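You operate a simulated robot arm through the tools that you are given. There is no shell and no other tool.

Carry out the task below with a simulated robot arm. There is one attempt and no reset: what you move stays moved.

## Task
At the blue cabinet charge reservoir C to 6.5 bar, then vent A.
Fine: use two fills of A; reservoir F stays as it is.
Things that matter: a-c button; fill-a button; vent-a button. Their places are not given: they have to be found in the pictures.

The check looks at the end state, three seconds after you hand in, the way a careful person would. Anything else that was tipped, shoved, dropped, spilled or broken makes it a failure.

## Robot
A 6-joint arm with a two-finger gripper, fixed in place. Base frame: the origin is on the floor under the middle of its stand, x ahead of it, y to its left, z up; the work surface is at about z = 0.88. Readings come in m, degrees, newtons and seconds.
With the tool pointing down near the work surface it reaches from about 0.14 to 0.68 m from the base axis. Its first joint turns from -66.0 to 66.0 degrees. Payload 2.45 kg.
The TCP is the grasp point between the finger pads, 0.03 m short of the fingertips. In the tool frame z runs along the fingers and y along their closing line. The gripper opens to 0.106 m; its body begins 0.079 m behind the TCP.
Orientation is told as [roll, pitch, yaw] about the base's x, y, z axes, in that order, counted from this pose: with the fingers straight down and closing along the base's y, the tool's x points along the base's -x, its y along +y and its z along -z.

## Interface
- The arm moves only by the tool move_arm. Its argument "moves" is one flat list of numbers, 6 for each row, row after row: the shift along the tool's x, y, z in units of 50 mm (1.0 is 50 mm), then the turn, a rotation vector about the tool's x, y, z in units of 8 degrees (1.0 is 8 degrees). In form: [x, y, z, wx, wy, wz, x, y, z, wx, wy, wz, ...]. A call has 1 to 20 rows; each row shifts and turns the commanded pose from where the row before left it, along the tool's axes as they then stand. "jaw" is the gripper command, from -1 (fully open) to 1 (shut), values between in proportion, set as the call begins (left out, the last holds). A call with a number of a shift or a turn outside -1 to 1 is refused whole. Rows are played at 5 a second. More than 0.05 m and 8.6 degrees between two rows, or a gripper value outside its range, and nothing of the call is played. Where a pose cannot be reached the arm comes as near as it can. A force on the tool above 90 N (or 10 N above the force at the start of the call, whichever is more), or a blocked arm, ends the call early, and 0.2 s more pass. Each finger travels about 0.153 m/s and halts on what it meets, pressing with about 35 N; the grip force reading is that of the motor and also rises with nothing between the fingers. The clock runs only during rows and for 0.2 s after the last one: add rows that do not move to give the fingers time. The reply holds the time, the measured pose of the TCP, the force on the tool along the base axes, the opening and the grip force, in the units named above and with some noise, with the torque about the TCP (base axes, N m) and any sound that the robot's microphone picked up.
- Cameras (640 x 400 px; columns grow to the right, rows downward): "scene" is fixed at [0.0575, 0.4011, 1.4337]; the picture's right is [-0.84, -0.55, 0.00], its down [-0.23, 0.35, -0.91] and it looks along [0.50, -0.76, -0.42] (base axes); focal length 359 px, centre (320, 200). "wrist" rides on the gripper at [0.076, -0.002, -0.106] in the tool frame; the picture's right is [0.02, 1.00, 0.00], its down [-0.78, 0.02, -0.62] and it looks along [-0.62, 0.01, 0.78] (tool axes); focal length 247 px, centre (320, 200).
- snapshot(camera): a new picture of that camera. The clock stands still meanwhile.
- pixel_to_xyz(camera, pixels): for up to 12 pixels [column, row] of the newest picture of that camera ("zoom" is the newest enlarged one), the place [x, y, z] in the base frame of the surface seen there, good to about 0.002 m, but the place of the scene camera against the robot may be out by one fixed shift of up to 0.018 m in any direction. The clock stands still meanwhile.
- enlarge(camera, box): a new picture of the part [left, top, right, bottom] of that camera's present view, enlarged. The clock stands still meanwhile.
- job_done(): hands the job in; it is judged then, once.

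Unless the task says otherwise, let go and move clear before handing in.

The tools are called after ">>>" by a JSON object that holds its "op" and its "data". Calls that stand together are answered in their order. move_arm: Moves the arm, as the interface text tells. Its arguments: {"type":"object","properties":{"moves":{"type":"array","items":{"type":"number"}},"jaw":{"type":"number"}},"required":["moves"]} The other tools are called the same way: snapshot (camera) takes a picture; pixel_to_xyz (camera, pixels) gives the place of the surface under pixels of a picture; enlarge (camera, box) takes an enlarged picture of a part of a camera's view; job_done () hands the job in.

At the start:

```text
time: 0.0
tool_pos: [0.303, -0.0976, 1.1888]
orientation: [0.0, 0.0, -0.1]
force: [0.2, 0.7, -0.2]
torque: [0.01, 0.0, 0.0]
width: 0.1058
grasp_force: 0.1
```

scene: 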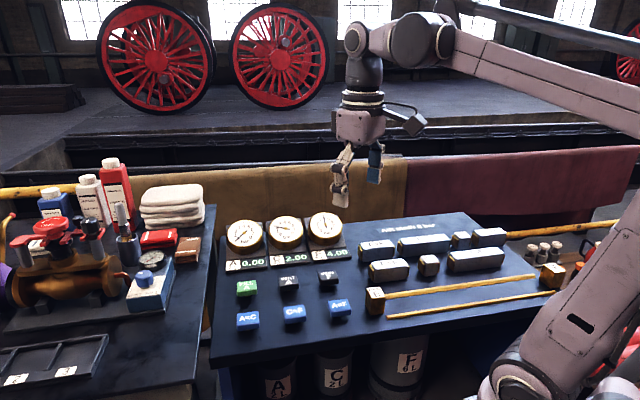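
wrist: 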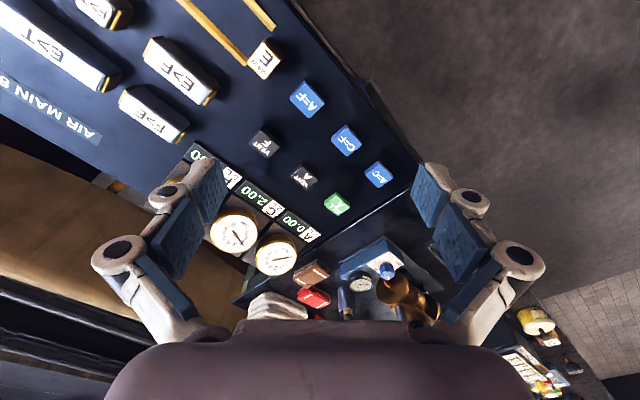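

The scene picture shows a blue cabinet with gauges A 0.00, C 2.00, F 4.00 and a set of buttons (green at 246,288, black at 290,283 and 328,278, blue at 248,320, 294,314, 340,307). I'll enlarge to read the labels.

>>> {"op": "enlarge", "data": {"camera": "scene", "box": [210, 200, 370, 340]}}

>>> {"op": "enlarge", "data": {"camera": "scene", "box": [340, 210, 560, 330]}}

>>> {"op": "enlarge", "data": {"camera": "scene", "box": [220, 330, 460, 400]}}

>>> {"op": "enlarge", "data": {"camera": "wrist", "box": [180, 60, 420, 280]}}

```text
2.86 times, centred on (290, 270) of scene
```

zoom: 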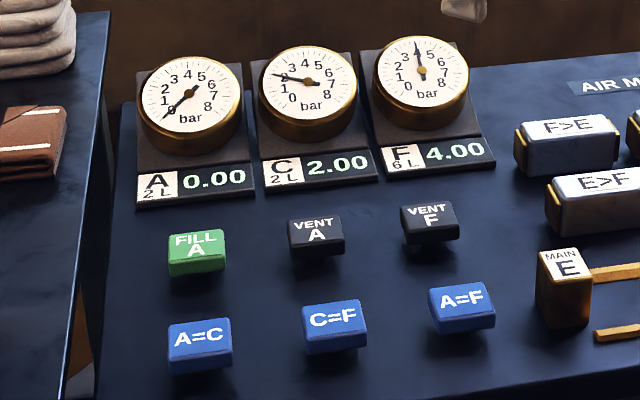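

```text
2.91 times, centred on (450, 270) of scene
```

zoom: 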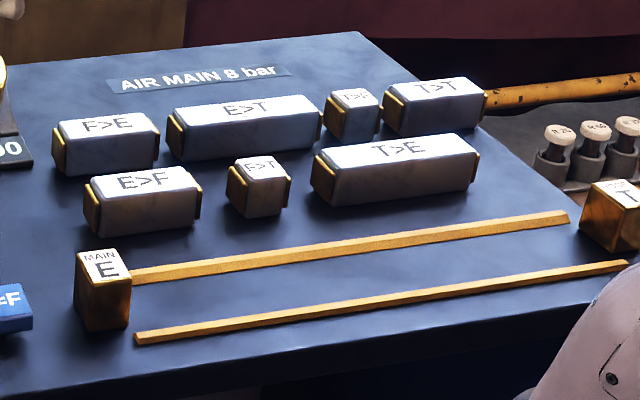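

```text
2.67 times, centred on (340, 365) of scene
```

zoom: 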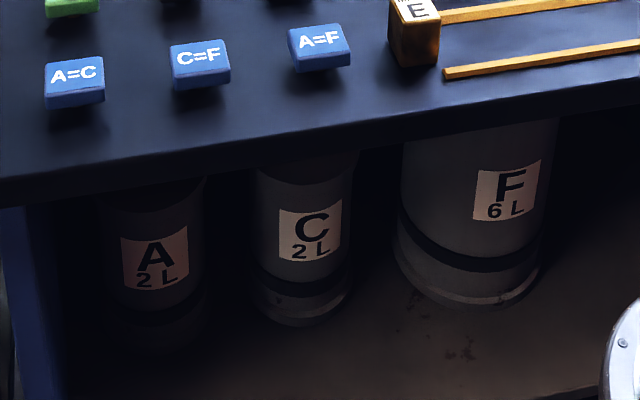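

```text
1.82 times, centred on (300, 170) of wrist
```

zoom: 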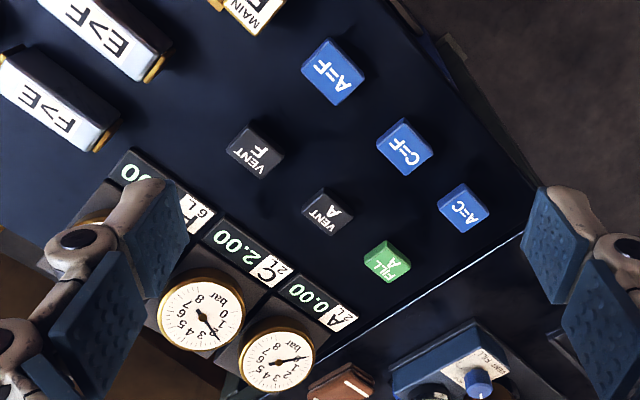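

The labels are readable: FILL A (green), VENT A (black), A=C (blue); digital readings A 0.00, C 2.00, F 4.00 with A and C both 2 L, so FILL A→A=C twice gives 5.0 then 6.5. I'll measure the buttons from the newest wrist zoom and cross-check in the scene.

>>> {"op": "pixel_to_xyz", "data": {"camera": "zoom", "pixels": [[387, 262], [328, 212], [463, 208], [405, 147], [333, 72], [255, 153], [360, 175], [430, 230], [370, 256], [410, 262], [378, 240], [390, 285]]}}

>>> {"op": "pixel_to_xyz", "data": {"camera": "scene", "pixels": [[246, 286], [289, 280], [327, 275], [248, 318], [294, 311], [340, 304], [270, 300], [245, 236], [286, 232], [325, 226], [334, 205], [375, 296]]}}

```text
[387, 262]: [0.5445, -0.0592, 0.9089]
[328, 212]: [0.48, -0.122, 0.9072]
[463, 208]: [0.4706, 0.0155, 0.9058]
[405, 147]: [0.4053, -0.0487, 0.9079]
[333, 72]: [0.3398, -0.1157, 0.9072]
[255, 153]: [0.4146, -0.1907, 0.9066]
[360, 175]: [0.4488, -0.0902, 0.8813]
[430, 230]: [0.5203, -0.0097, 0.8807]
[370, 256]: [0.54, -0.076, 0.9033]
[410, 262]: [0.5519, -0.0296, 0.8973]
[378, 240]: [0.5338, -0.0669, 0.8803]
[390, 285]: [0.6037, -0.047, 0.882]
```

```text
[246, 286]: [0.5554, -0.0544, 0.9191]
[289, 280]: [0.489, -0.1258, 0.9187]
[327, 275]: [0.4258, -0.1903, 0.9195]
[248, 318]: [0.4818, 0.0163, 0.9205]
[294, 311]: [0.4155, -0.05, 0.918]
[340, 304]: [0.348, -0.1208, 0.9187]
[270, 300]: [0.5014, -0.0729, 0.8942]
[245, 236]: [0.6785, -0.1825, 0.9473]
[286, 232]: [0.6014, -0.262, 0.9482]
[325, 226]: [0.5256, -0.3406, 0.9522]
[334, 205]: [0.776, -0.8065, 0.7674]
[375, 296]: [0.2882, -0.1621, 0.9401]
```

Wrist readings put button tops at about z = 0.907: FILL A (0.5445, -0.059), VENT A (0.480, -0.122), A=C (0.4706, 0.0155); the scene agrees up to about a 1 cm shift. I'll shut the jaw and move to hover above FILL A.

>>> {"op": "move_arm", "data": {"moves": [0, 0, 0, 0, 0, 0, 0, 0, 0, 0, 0, 0, -0.604, 0.096, 0.44, 0, 0, 0, -0.604, 0.096, 0.44, 0, 0, 0, -0.604, 0.096, 0.44, 0, 0, 0, -0.604, 0.096, 0.44, 0, 0, 0, -0.604, 0.096, 0.44, 0, 0, 0, -0.604, 0.096, 0.44, 0, 0, 0, -0.604, 0.096, 0.44, 0, 0, 0, -0.604, 0.096, 0.44, 0, 0, 0, 0, 0, 0, 0, 0, 0, 0, 0, 0, 0, 0, 0], "jaw": 1}}

>>> {"op": "snapshot", "data": {"camera": "wrist"}}

>>> {"op": "snapshot", "data": {"camera": "scene"}}

```text
time: 2.6
tool_pos: [0.5432, -0.0575, 1.0115]
orientation: [0.0, 0.0, 0.0]
force: [-0.8, -0.4, 0.3]
torque: [-0.01, -0.01, 0.02]
width: 0.0001
grasp_force: 29.0
```

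```text
taken
```

wrist: 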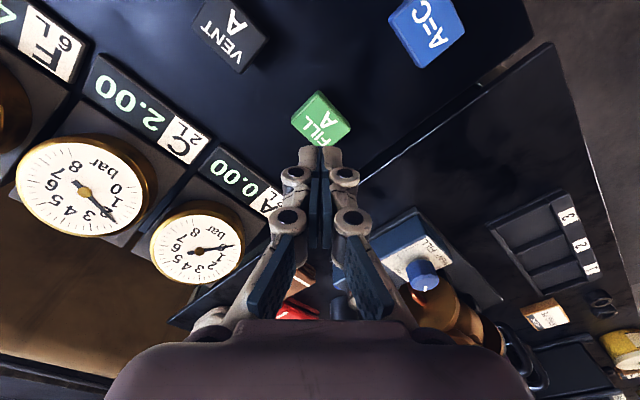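

```text
taken
```

scene: 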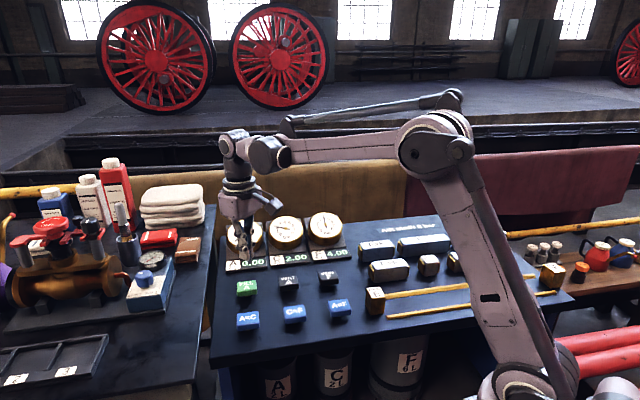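

The closed fingers hover near the green FILL A button (wrist pixels about 320,118, tip at about 320,150). I'll remeasure the buttons from this closer view.

>>> {"op": "pixel_to_xyz", "data": {"camera": "wrist", "pixels": [[319, 116], [297, 119], [318, 93], [344, 125], [318, 135], [233, 28], [432, 20], [222, 30], [421, 25], [320, 155], [328, 150], [312, 150]]}}

>>> {"op": "enlarge", "data": {"camera": "wrist", "box": [240, 60, 400, 180]}}

```text
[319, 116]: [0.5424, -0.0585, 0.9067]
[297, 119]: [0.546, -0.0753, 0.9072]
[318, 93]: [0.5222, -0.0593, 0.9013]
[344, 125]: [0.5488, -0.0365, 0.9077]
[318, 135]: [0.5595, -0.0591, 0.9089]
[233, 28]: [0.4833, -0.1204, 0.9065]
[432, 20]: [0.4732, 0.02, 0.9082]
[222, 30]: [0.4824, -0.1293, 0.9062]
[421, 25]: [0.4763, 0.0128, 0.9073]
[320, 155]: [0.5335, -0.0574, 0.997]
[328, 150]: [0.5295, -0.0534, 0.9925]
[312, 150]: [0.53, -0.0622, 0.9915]
```

```text
3.33 times, centred on (320, 120) of wrist
```

zoom: 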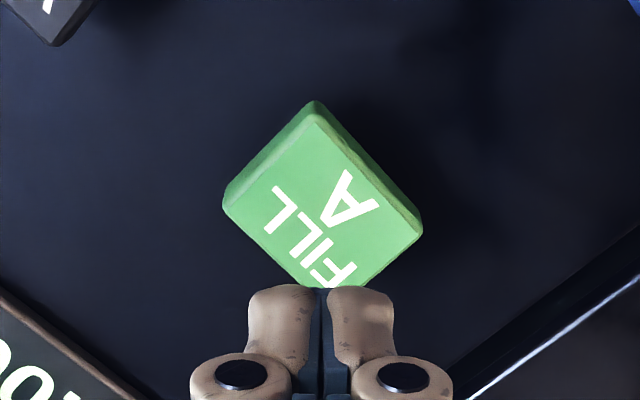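

The tip (0.5432, -0.0575) is centred on FILL A's cap (centre about 0.544, -0.057, top z about 0.907). I'll descend to just above contact.

>>> {"op": "move_arm", "data": {"moves": [0, 0, 0.4, 0, 0, 0, 0, 0, 0.4, 0, 0, 0, 0, 0, 0.4, 0, 0, 0, 0, 0, 0.08, 0, 0, 0, 0, 0, 0.08, 0, 0, 0, 0, 0, 0.06, 0, 0, 0, 0, 0, 0, 0, 0, 0]}}

>>> {"op": "snapshot", "data": {"camera": "wrist"}}

```text
time: 4.2
tool_pos: [0.5442, -0.0593, 0.9423]
orientation: [0.0, 0.0, 0.0]
force: [0.0, -0.2, 0.6]
torque: [-0.01, -0.03, 0.01]
width: 0.0
grasp_force: 28.4
```

```text
taken
```

wrist: 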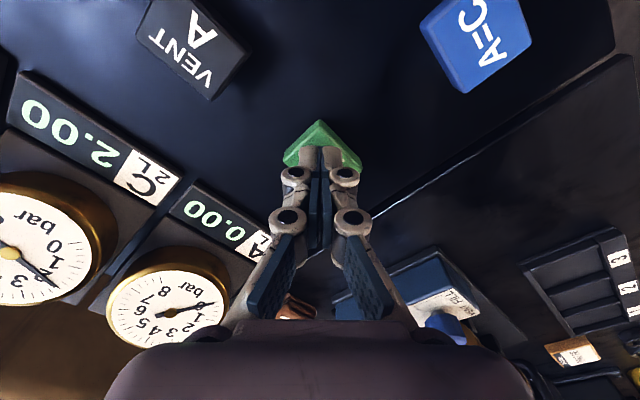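

No contact force yet (0.6 N) and the tip is right over the green cap at about (320,150). I'll press down in small steps.

>>> {"op": "move_arm", "data": {"moves": [0, 0, 0.04, 0, 0, 0, 0, 0, 0.04, 0, 0, 0, 0, 0, 0.04, 0, 0, 0, 0, 0, 0.04, 0, 0, 0]}}

>>> {"op": "snapshot", "data": {"camera": "wrist"}}

```text
time: 5.2
tool_pos: [0.5435, -0.059, 0.9335]
orientation: [0.0, 0.1, 0.1]
force: [-0.5, -1.1, 0.4]
torque: [-0.01, -0.01, 0.03]
width: 0.0001
grasp_force: 28.8
```

```text
taken
```

wrist: 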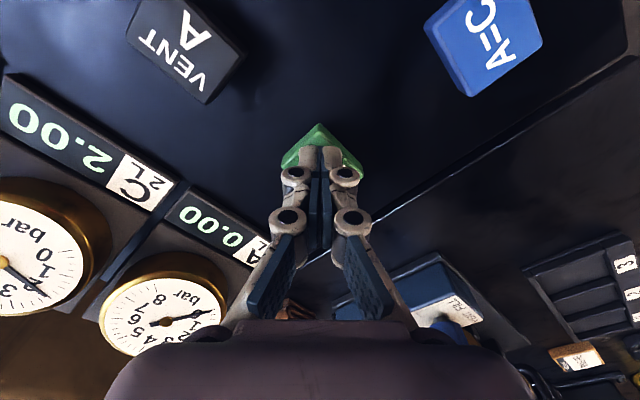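

Still no force at TCP z 0.9335 and gauge A reads 0.00. I'll keep going down in 2 mm steps.

>>> {"op": "move_arm", "data": {"moves": [0, 0, 0.04, 0, 0, 0, 0, 0, 0.04, 0, 0, 0, 0, 0, 0, 0, 0, 0]}}

>>> {"op": "enlarge", "data": {"camera": "wrist", "box": [170, 80, 410, 260]}}

```text
time: 6.0
tool_pos: [0.5423, -0.0593, 0.9311]
orientation: [0.0, 0.0, 0.0]
force: [1.6, 0.4, 1.8]
torque: [-0.01, -0.01, -0.02]
width: 0.006
grasp_force: 28.7
```

```text
2.22 times, centred on (290, 170) of wrist
```

zoom: 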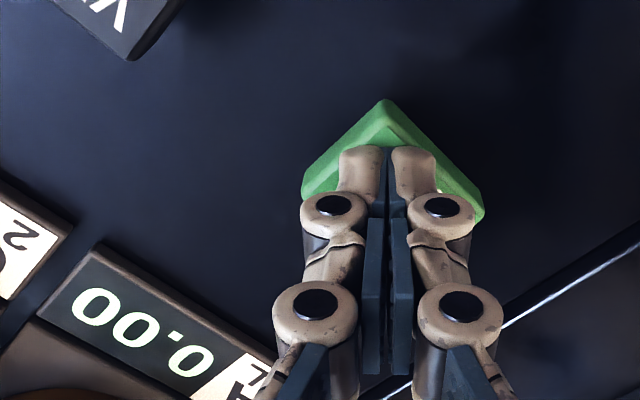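

Contact has started: 1.8 N upward and the fingers spread slightly to 6 mm, but A still reads 0.00. I'll press another few mm gently.

>>> {"op": "move_arm", "data": {"moves": [0, 0, 0.04, 0, 0, 0, 0, 0, 0.04, 0, 0, 0]}}

>>> {"op": "enlarge", "data": {"camera": "wrist", "box": [170, 80, 410, 260]}}

```text
time: 6.6
tool_pos: [0.5423, -0.0587, 0.9276]
orientation: [0.0, 0.0, 0.1]
force: [-1.0, 1.3, 4.4]
torque: [0.02, 0.04, 0.0]
width: 0.0058
grasp_force: 28.6
heard: click
```

```text
2.22 times, centred on (290, 170) of wrist
```

zoom: 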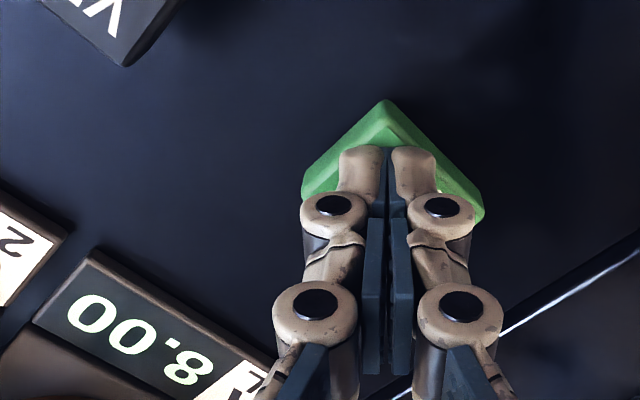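

A click was heard and gauge A now shows 8.00. I'll lift off and move over the A=C button.

>>> {"op": "move_arm", "data": {"moves": [0, 0, -0.4, 0, 0, 0, 0, 0, -0.5, 0, 0, 0, 0, 0, -0.5, 0, 0, 0, 0.475, 0.5, 0, 0, 0, 0, 0.475, 0.5, 0, 0, 0, 0, 0.475, 0.5, 0, 0, 0, 0, 0, 0, 0, 0, 0, 0]}}

>>> {"op": "snapshot", "data": {"camera": "wrist"}}

>>> {"op": "enlarge", "data": {"camera": "scene", "box": [210, 200, 370, 340]}}

```text
time: 8.2
tool_pos: [0.4744, 0.0159, 0.9956]
orientation: [0.0, 0.0, -0.1]
force: [-0.4, -0.2, 0.0]
torque: [0.02, 0.0, 0.01]
width: 0.0
grasp_force: 28.3
```

```text
taken
```

wrist: 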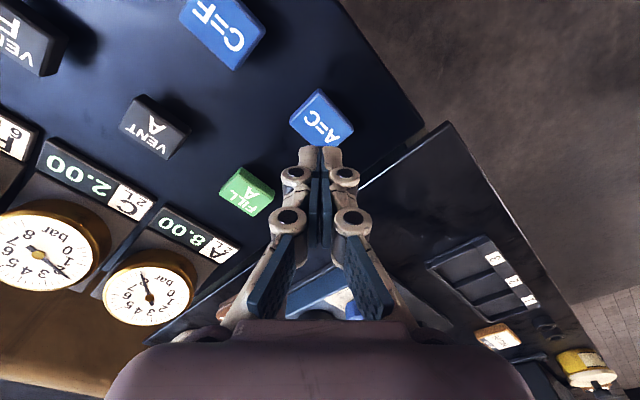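

```text
2.86 times, centred on (290, 270) of scene
```

zoom: 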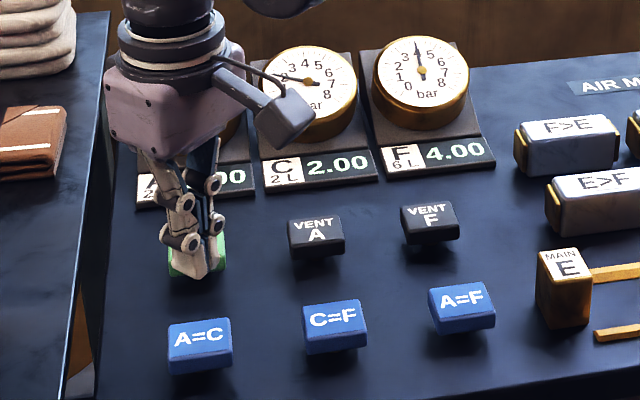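

A reads 8.00, C 2.00, F 4.00. The A=C cap is at about (320,118) in the wrist view; I'll measure its centre.

>>> {"op": "pixel_to_xyz", "data": {"camera": "wrist", "pixels": [[320, 118], [296, 119], [318, 95], [347, 128], [322, 130], [310, 108], [334, 115], [312, 135], [155, 127], [245, 190]]}}

>>> {"op": "enlarge", "data": {"camera": "wrist", "box": [240, 60, 400, 180]}}

```text
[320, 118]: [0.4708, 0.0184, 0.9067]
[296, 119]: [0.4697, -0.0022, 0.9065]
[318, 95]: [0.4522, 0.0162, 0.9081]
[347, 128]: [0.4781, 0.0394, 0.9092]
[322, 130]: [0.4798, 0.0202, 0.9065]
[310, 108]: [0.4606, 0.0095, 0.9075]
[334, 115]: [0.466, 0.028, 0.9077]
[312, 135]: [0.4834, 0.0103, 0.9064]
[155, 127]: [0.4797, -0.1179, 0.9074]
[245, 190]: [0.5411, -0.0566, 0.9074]
```

```text
3.33 times, centred on (320, 120) of wrist
```

zoom: 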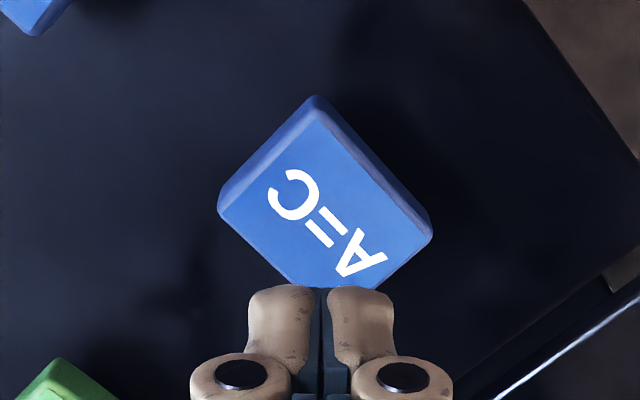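

The cap's centre is about (0.474, 0.018), nearly under the TCP. I'll descend and press to TCP z about 0.928 as before.

>>> {"op": "move_arm", "data": {"moves": [0, 0.04, 0.4, 0, 0, 0, 0, 0, 0.4, 0, 0, 0, 0, 0, 0.38, 0, 0, 0, 0, 0, 0.04, 0, 0, 0, 0, 0, 0.04, 0, 0, 0, 0, 0, 0.04, 0, 0, 0, 0, 0, 0.04, 0, 0, 0]}}

>>> {"op": "snapshot", "data": {"camera": "wrist"}}

```text
time: 9.8
tool_pos: [0.4736, 0.0174, 0.9298]
orientation: [0.0, -0.1, 0.0]
force: [1.1, 1.5, 3.0]
torque: [0.03, -0.02, 0.04]
width: 0.0059
grasp_force: 28.6
heard: click
```

```text
taken
```

wrist: 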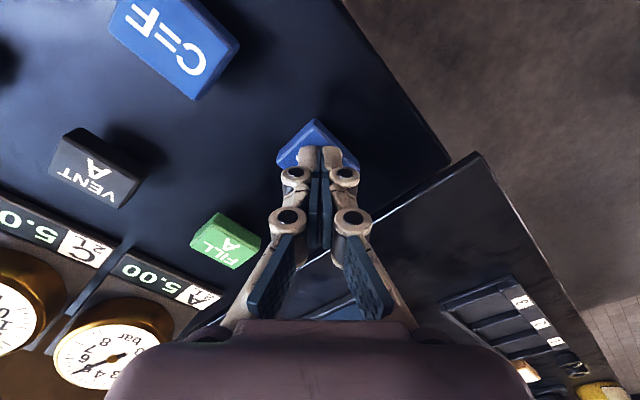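

Click heard; both A (about 160,277) and C (about 50,230) now read 5.0. I'll lift and inspect the panel before the second fill, checking that A=C has come back up.

>>> {"op": "move_arm", "data": {"moves": [0, 0, -0.4, 0, 0, 0, 0, 0, -0.5, 0, 0, 0, 0, 0, -0.5, 0, 0, 0, -0.475, -0.5, 0, 0, 0, 0, -0.475, -0.5, 0, 0, 0, 0, -0.475, -0.5, 0, 0, 0, 0, 0, 0, 0, 0, 0, 0]}}

>>> {"op": "snapshot", "data": {"camera": "wrist"}}

>>> {"op": "enlarge", "data": {"camera": "scene", "box": [210, 200, 370, 340]}}

```text
time: 11.4
tool_pos: [0.5438, -0.0568, 1.0003]
orientation: [-0.1, 0.0, 0.0]
force: [-0.5, -0.7, 0.7]
torque: [0.0, -0.03, 0.0]
width: 0.0001
grasp_force: 28.7
```

```text
taken
```

wrist: 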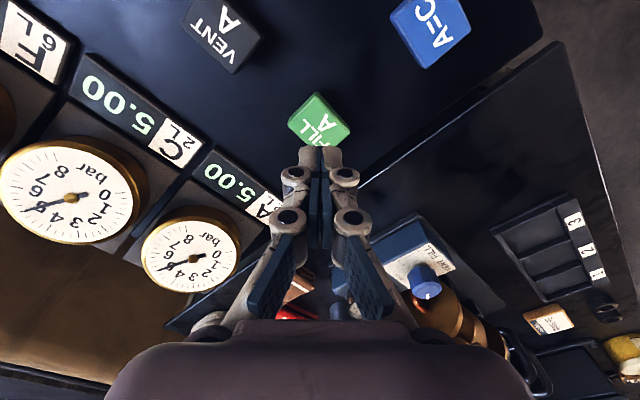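

```text
2.86 times, centred on (290, 270) of scene
```

zoom: 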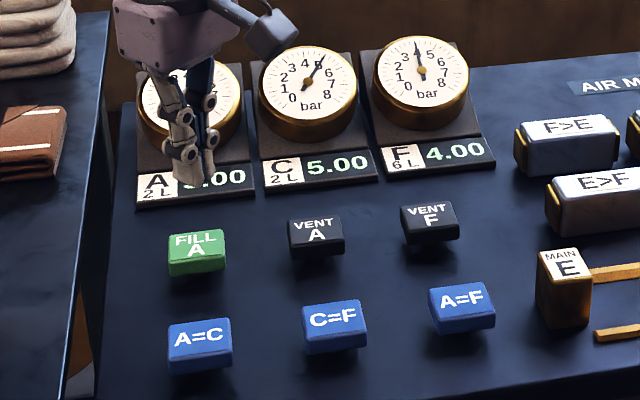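

A 5.00, C 5.00, F 4.00 and all buttons look raised alike. I'll quickly check the A=C cap height, then fill again.

>>> {"op": "pixel_to_xyz", "data": {"camera": "wrist", "pixels": [[430, 25], [440, 35], [225, 30], [320, 118], [230, 35]]}}

>>> {"op": "move_arm", "data": {"moves": [0, 0, 0.4, 0, 0, 0, 0, 0, 0.4, 0, 0, 0, 0, 0, 0.4, 0, 0, 0, 0, 0, 0.05, 0, 0, 0, 0, 0, 0.04, 0, 0, 0, 0, 0, 0.04, 0, 0, 0]}}

>>> {"op": "snapshot", "data": {"camera": "wrist"}}

```text
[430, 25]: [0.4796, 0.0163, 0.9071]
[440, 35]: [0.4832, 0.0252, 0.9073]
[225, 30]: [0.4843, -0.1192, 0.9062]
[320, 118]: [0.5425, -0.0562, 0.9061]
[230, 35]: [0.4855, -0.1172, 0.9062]
```

```text
time: 12.8
tool_pos: [0.5438, -0.0569, 0.9323]
orientation: [0.0, 0.0, 0.0]
force: [1.1, 0.3, 1.3]
torque: [0.02, -0.02, 0.02]
width: 0.0059
grasp_force: 28.5
```

```text
taken
```

wrist: 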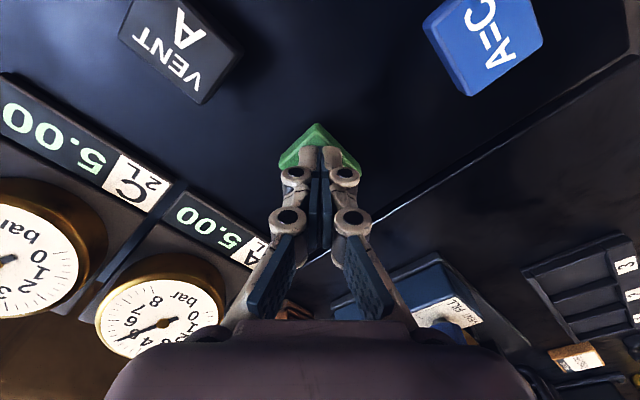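

Light contact on FILL A (1.3 N, no click yet, A still 5.00), and the A=C cap is back at full height (0.907). I'll press the last few millimetres.

>>> {"op": "move_arm", "data": {"moves": [0, 0, 0.04, 0, 0, 0, 0, 0, 0.04, 0, 0, 0]}}

>>> {"op": "snapshot", "data": {"camera": "wrist"}}

```text
time: 13.4
tool_pos: [0.5445, -0.058, 0.9292]
orientation: [0.0, 0.0, -0.1]
force: [-0.8, -1.4, 3.2]
torque: [0.02, 0.03, 0.0]
width: 0.0061
grasp_force: 29.1
heard: click
```

```text
taken
```

wrist: 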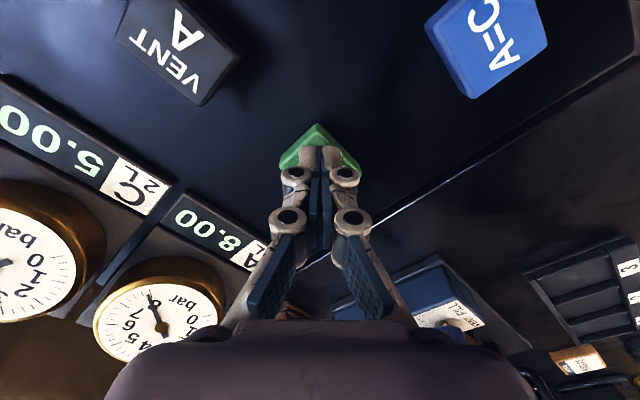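

Click heard: A reads 8.00 (about 215,228) and C still 5.00. I'll lift and move over A=C again.

>>> {"op": "move_arm", "data": {"moves": [0, 0, -0.4, 0, 0, 0, 0, 0, -0.5, 0, 0, 0, 0, 0, -0.5, 0, 0, 0, 0.473, 0.5, 0, 0, 0, 0, 0.473, 0.5, 0, 0, 0, 0, 0.473, 0.5, 0, 0, 0, 0, 0, 0, 0, 0, 0, 0]}}

>>> {"op": "snapshot", "data": {"camera": "wrist"}}

```text
time: 15.0
tool_pos: [0.4709, 0.0146, 0.9972]
orientation: [0.1, 0.1, -0.1]
force: [-0.4, 0.0, 0.1]
torque: [0.0, 0.05, 0.03]
width: 0.0
grasp_force: 28.3
```

```text
taken
```

wrist: 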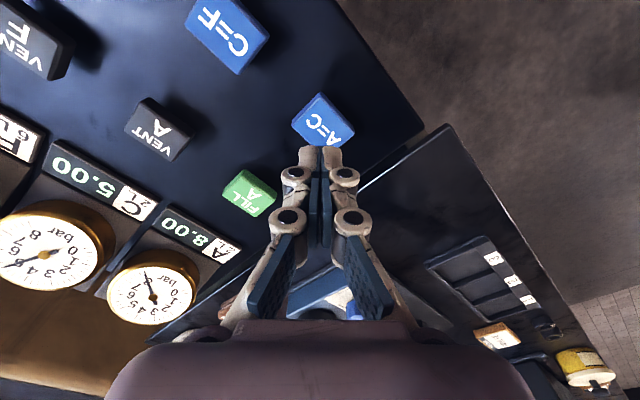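

A reads 8.00, C 5.00, and the tip hovers over A=C (cap at about 323,118). I'll descend and press, with a small +y/+x trim.

>>> {"op": "move_arm", "data": {"moves": [-0.04, 0.05, 0.4, 0, 0, 0, 0, 0, 0.4, 0, 0, 0, 0, 0, 0.38, 0, 0, 0, 0, 0, 0.04, 0, 0, 0, 0, 0, 0.04, 0, 0, 0, 0, 0, 0.04, 0, 0, 0, 0, 0, 0.04, 0, 0, 0]}}

>>> {"op": "snapshot", "data": {"camera": "wrist"}}

```text
time: 16.6
tool_pos: [0.4756, 0.0201, 0.9317]
orientation: [0.0, 0.0, 0.0]
force: [1.1, -1.6, 2.2]
torque: [-0.06, -0.03, 0.0]
width: 0.006
grasp_force: 28.7
```

```text
taken
```

wrist: 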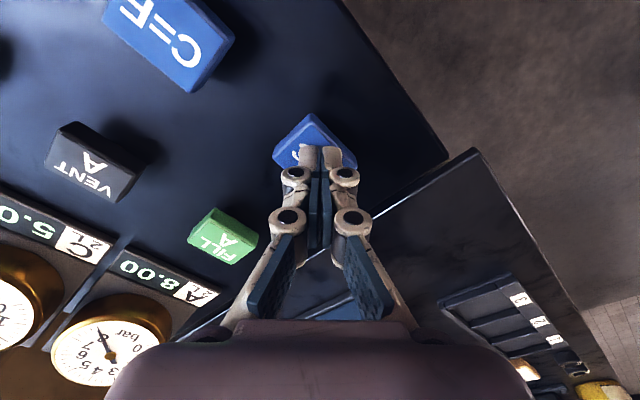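

In contact (2.2 N) with A=C but no click yet; A still 8.00. I'll press a little further.

>>> {"op": "move_arm", "data": {"moves": [0, 0, 0.04, 0, 0, 0, 0, 0, 0.03, 0, 0, 0]}}

>>> {"op": "snapshot", "data": {"camera": "wrist"}}

```text
time: 17.2
tool_pos: [0.4769, 0.0208, 0.9276]
orientation: [0.0, 0.1, 0.0]
force: [0.9, -1.6, 4.9]
torque: [-0.05, -0.02, -0.03]
width: 0.0059
grasp_force: 28.7
heard: click
```

```text
taken
```

wrist: 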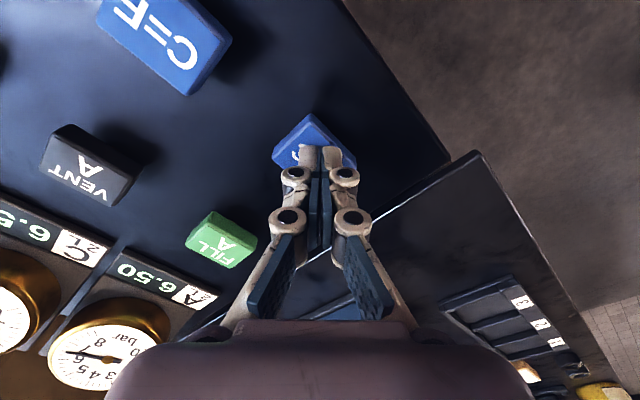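

Click heard: A reads 6.50 and C 6.5. I'll lift and move over VENT A (about 0.480, -0.121).

>>> {"op": "move_arm", "data": {"moves": [0, 0, -0.4, 0, 0, 0, 0, 0, -0.5, 0, 0, 0, 0, 0, -0.5, 0, 0, 0, -0.02, -0.7, 0, 0, 0, 0, -0.02, -0.7, 0, 0, 0, 0, -0.02, -0.7, 0, 0, 0, 0, 0, -0.7, 0, 0, 0, 0, 0, 0, 0, 0, 0, 0]}}

>>> {"op": "snapshot", "data": {"camera": "wrist"}}

>>> {"op": "enlarge", "data": {"camera": "scene", "box": [210, 200, 370, 340]}}

```text
time: 19.0
tool_pos: [0.4781, -0.1199, 0.9997]
orientation: [0.0, 0.0, 0.0]
force: [0.4, 0.3, 0.1]
torque: [0.01, 0.0, 0.02]
width: 0.0
grasp_force: 28.2
```

```text
taken
```

wrist: 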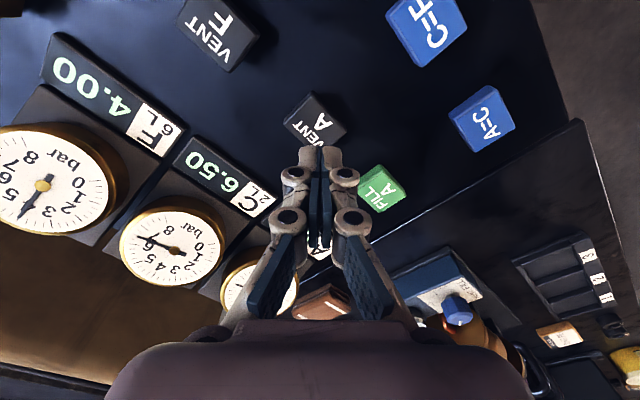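

```text
2.86 times, centred on (290, 270) of scene
```

zoom: 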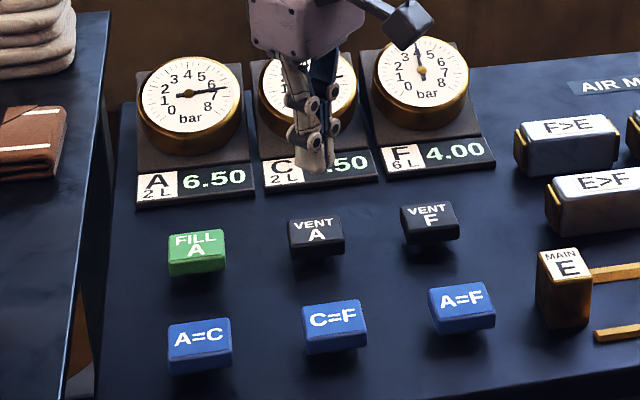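

A 6.50, C 6.50, F 4.00; the VENT A cap is at about (316,118) in the wrist view. I'll measure its centre before pressing.

>>> {"op": "pixel_to_xyz", "data": {"camera": "wrist", "pixels": [[316, 118], [292, 120], [315, 97], [343, 129], [310, 138], [322, 130]]}}

>>> {"op": "enlarge", "data": {"camera": "wrist", "box": [240, 60, 400, 180]}}

```text
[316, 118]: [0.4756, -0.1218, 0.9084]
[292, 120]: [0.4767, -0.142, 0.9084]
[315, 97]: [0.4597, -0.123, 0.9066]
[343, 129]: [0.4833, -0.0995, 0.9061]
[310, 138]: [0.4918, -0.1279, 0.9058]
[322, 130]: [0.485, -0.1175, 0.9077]
```

```text
3.33 times, centred on (320, 120) of wrist
```

zoom: 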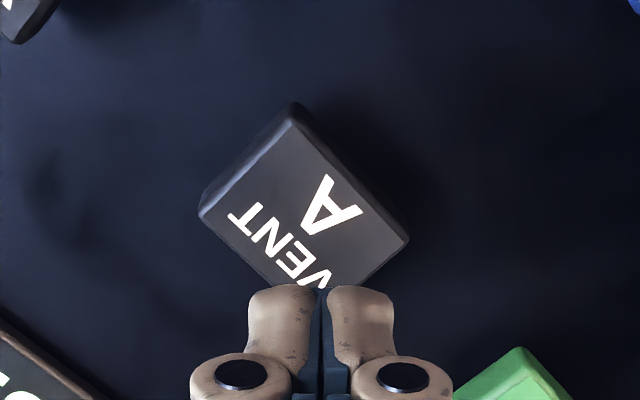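

The cap centre is about (0.479, -0.121), right beneath the tip. I'll descend and press VENT A.

>>> {"op": "move_arm", "data": {"moves": [-0.02, -0.02, 0.4, 0, 0, 0, 0, 0, 0.4, 0, 0, 0, 0, 0, 0.4, 0, 0, 0, 0, 0, 0.05, 0, 0, 0, 0, 0, 0.04, 0, 0, 0, 0, 0, 0.04, 0, 0, 0, 0, 0, 0.04, 0, 0, 0]}}

>>> {"op": "snapshot", "data": {"camera": "wrist"}}

>>> {"op": "enlarge", "data": {"camera": "scene", "box": [210, 200, 370, 340]}}

```text
time: 20.6
tool_pos: [0.4787, -0.1214, 0.9293]
orientation: [-0.1, -0.1, 0.0]
force: [1.9, 0.1, 3.7]
torque: [0.04, -0.06, 0.01]
width: 0.0061
grasp_force: 28.6
heard: click
```

```text
taken
```

wrist: 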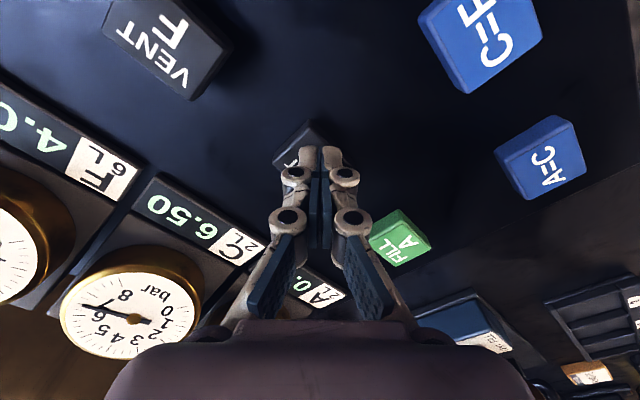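

```text
2.86 times, centred on (290, 270) of scene
```

zoom: 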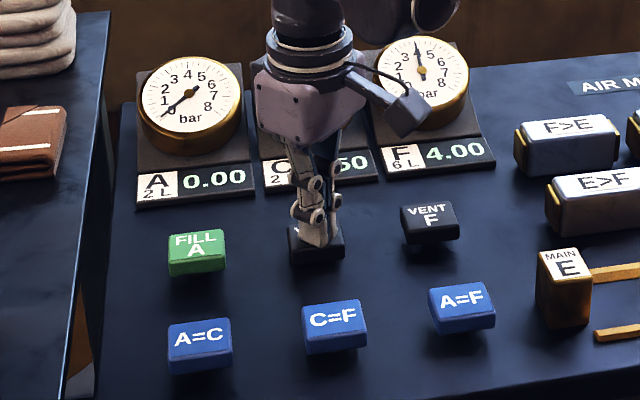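

VENT A clicked: A reads 0.00, C 6.50, F 4.00. I'll lift straight up and move clear toward the start position, then do a final check.

>>> {"op": "move_arm", "data": {"moves": [0, 0, -0.4, 0, 0, 0, 0, 0, -0.6, 0, 0, 0, 0, 0, -0.8, 0, 0, 0, 0, 0, -0.8, 0, 0, 0, 0.5, 0, -0.8, 0, 0, 0, 0.5, 0, -0.8, 0, 0, 0, 0.6, 0, -0.5, 0, 0, 0, 0.6, 0, -0.4, 0, 0, 0, 0.6, 0, 0, 0, 0, 0, 0.6, 0, 0, 0, 0, 0, 0, 0, 0, 0, 0, 0]}}

>>> {"op": "snapshot", "data": {"camera": "scene"}}

>>> {"op": "enlarge", "data": {"camera": "scene", "box": [210, 200, 370, 340]}}

```text
time: 23.0
tool_pos: [0.3077, -0.121, 1.1881]
orientation: [0.1, 0.0, 0.0]
force: [0.6, 0.2, 0.1]
torque: [0.01, 0.0, 0.02]
width: 0.0
grasp_force: 28.4
```

```text
taken
```

scene: 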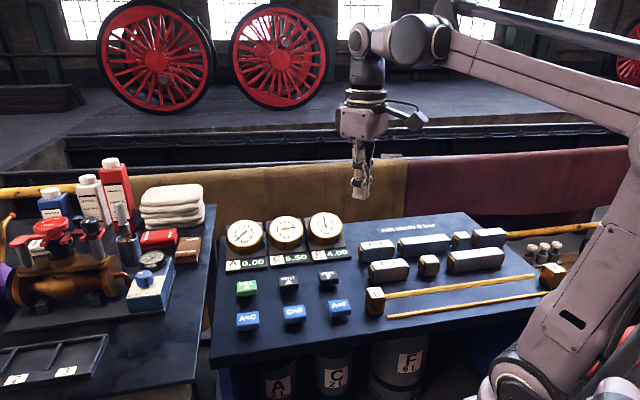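

```text
2.86 times, centred on (290, 270) of scene
```

zoom: 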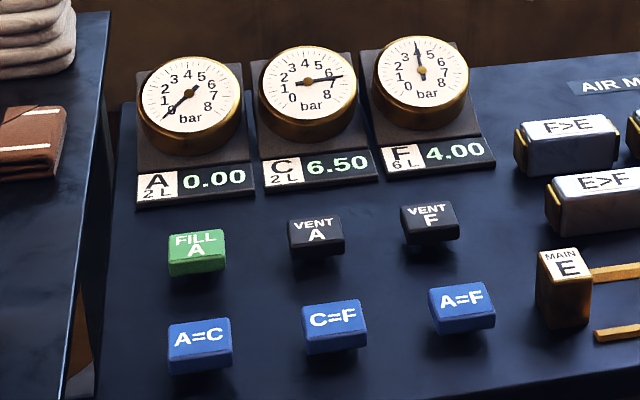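

The final picture shows A 0.00, C 6.50, F 4.00, all buttons up, nothing disturbed, and the arm clear. Handing in.

>>> {"op": "job_done", "data": {}}

```text
The job is handed in.
```

Reservoir C is at 6.50 bar and A is vented to 0.00. F is still at 4.00 bar, as it was at the start.

I used two fills of A. Each one took A to 8.00 bar, and opening A=C after it brought C to 5.00 and then 6.50. I then pressed VENT A once. Every press clicked, and the readings changed as expected.

In the last picture all the buttons are back up and nothing else has moved. The arm was clear of the cabinet when I handed in.
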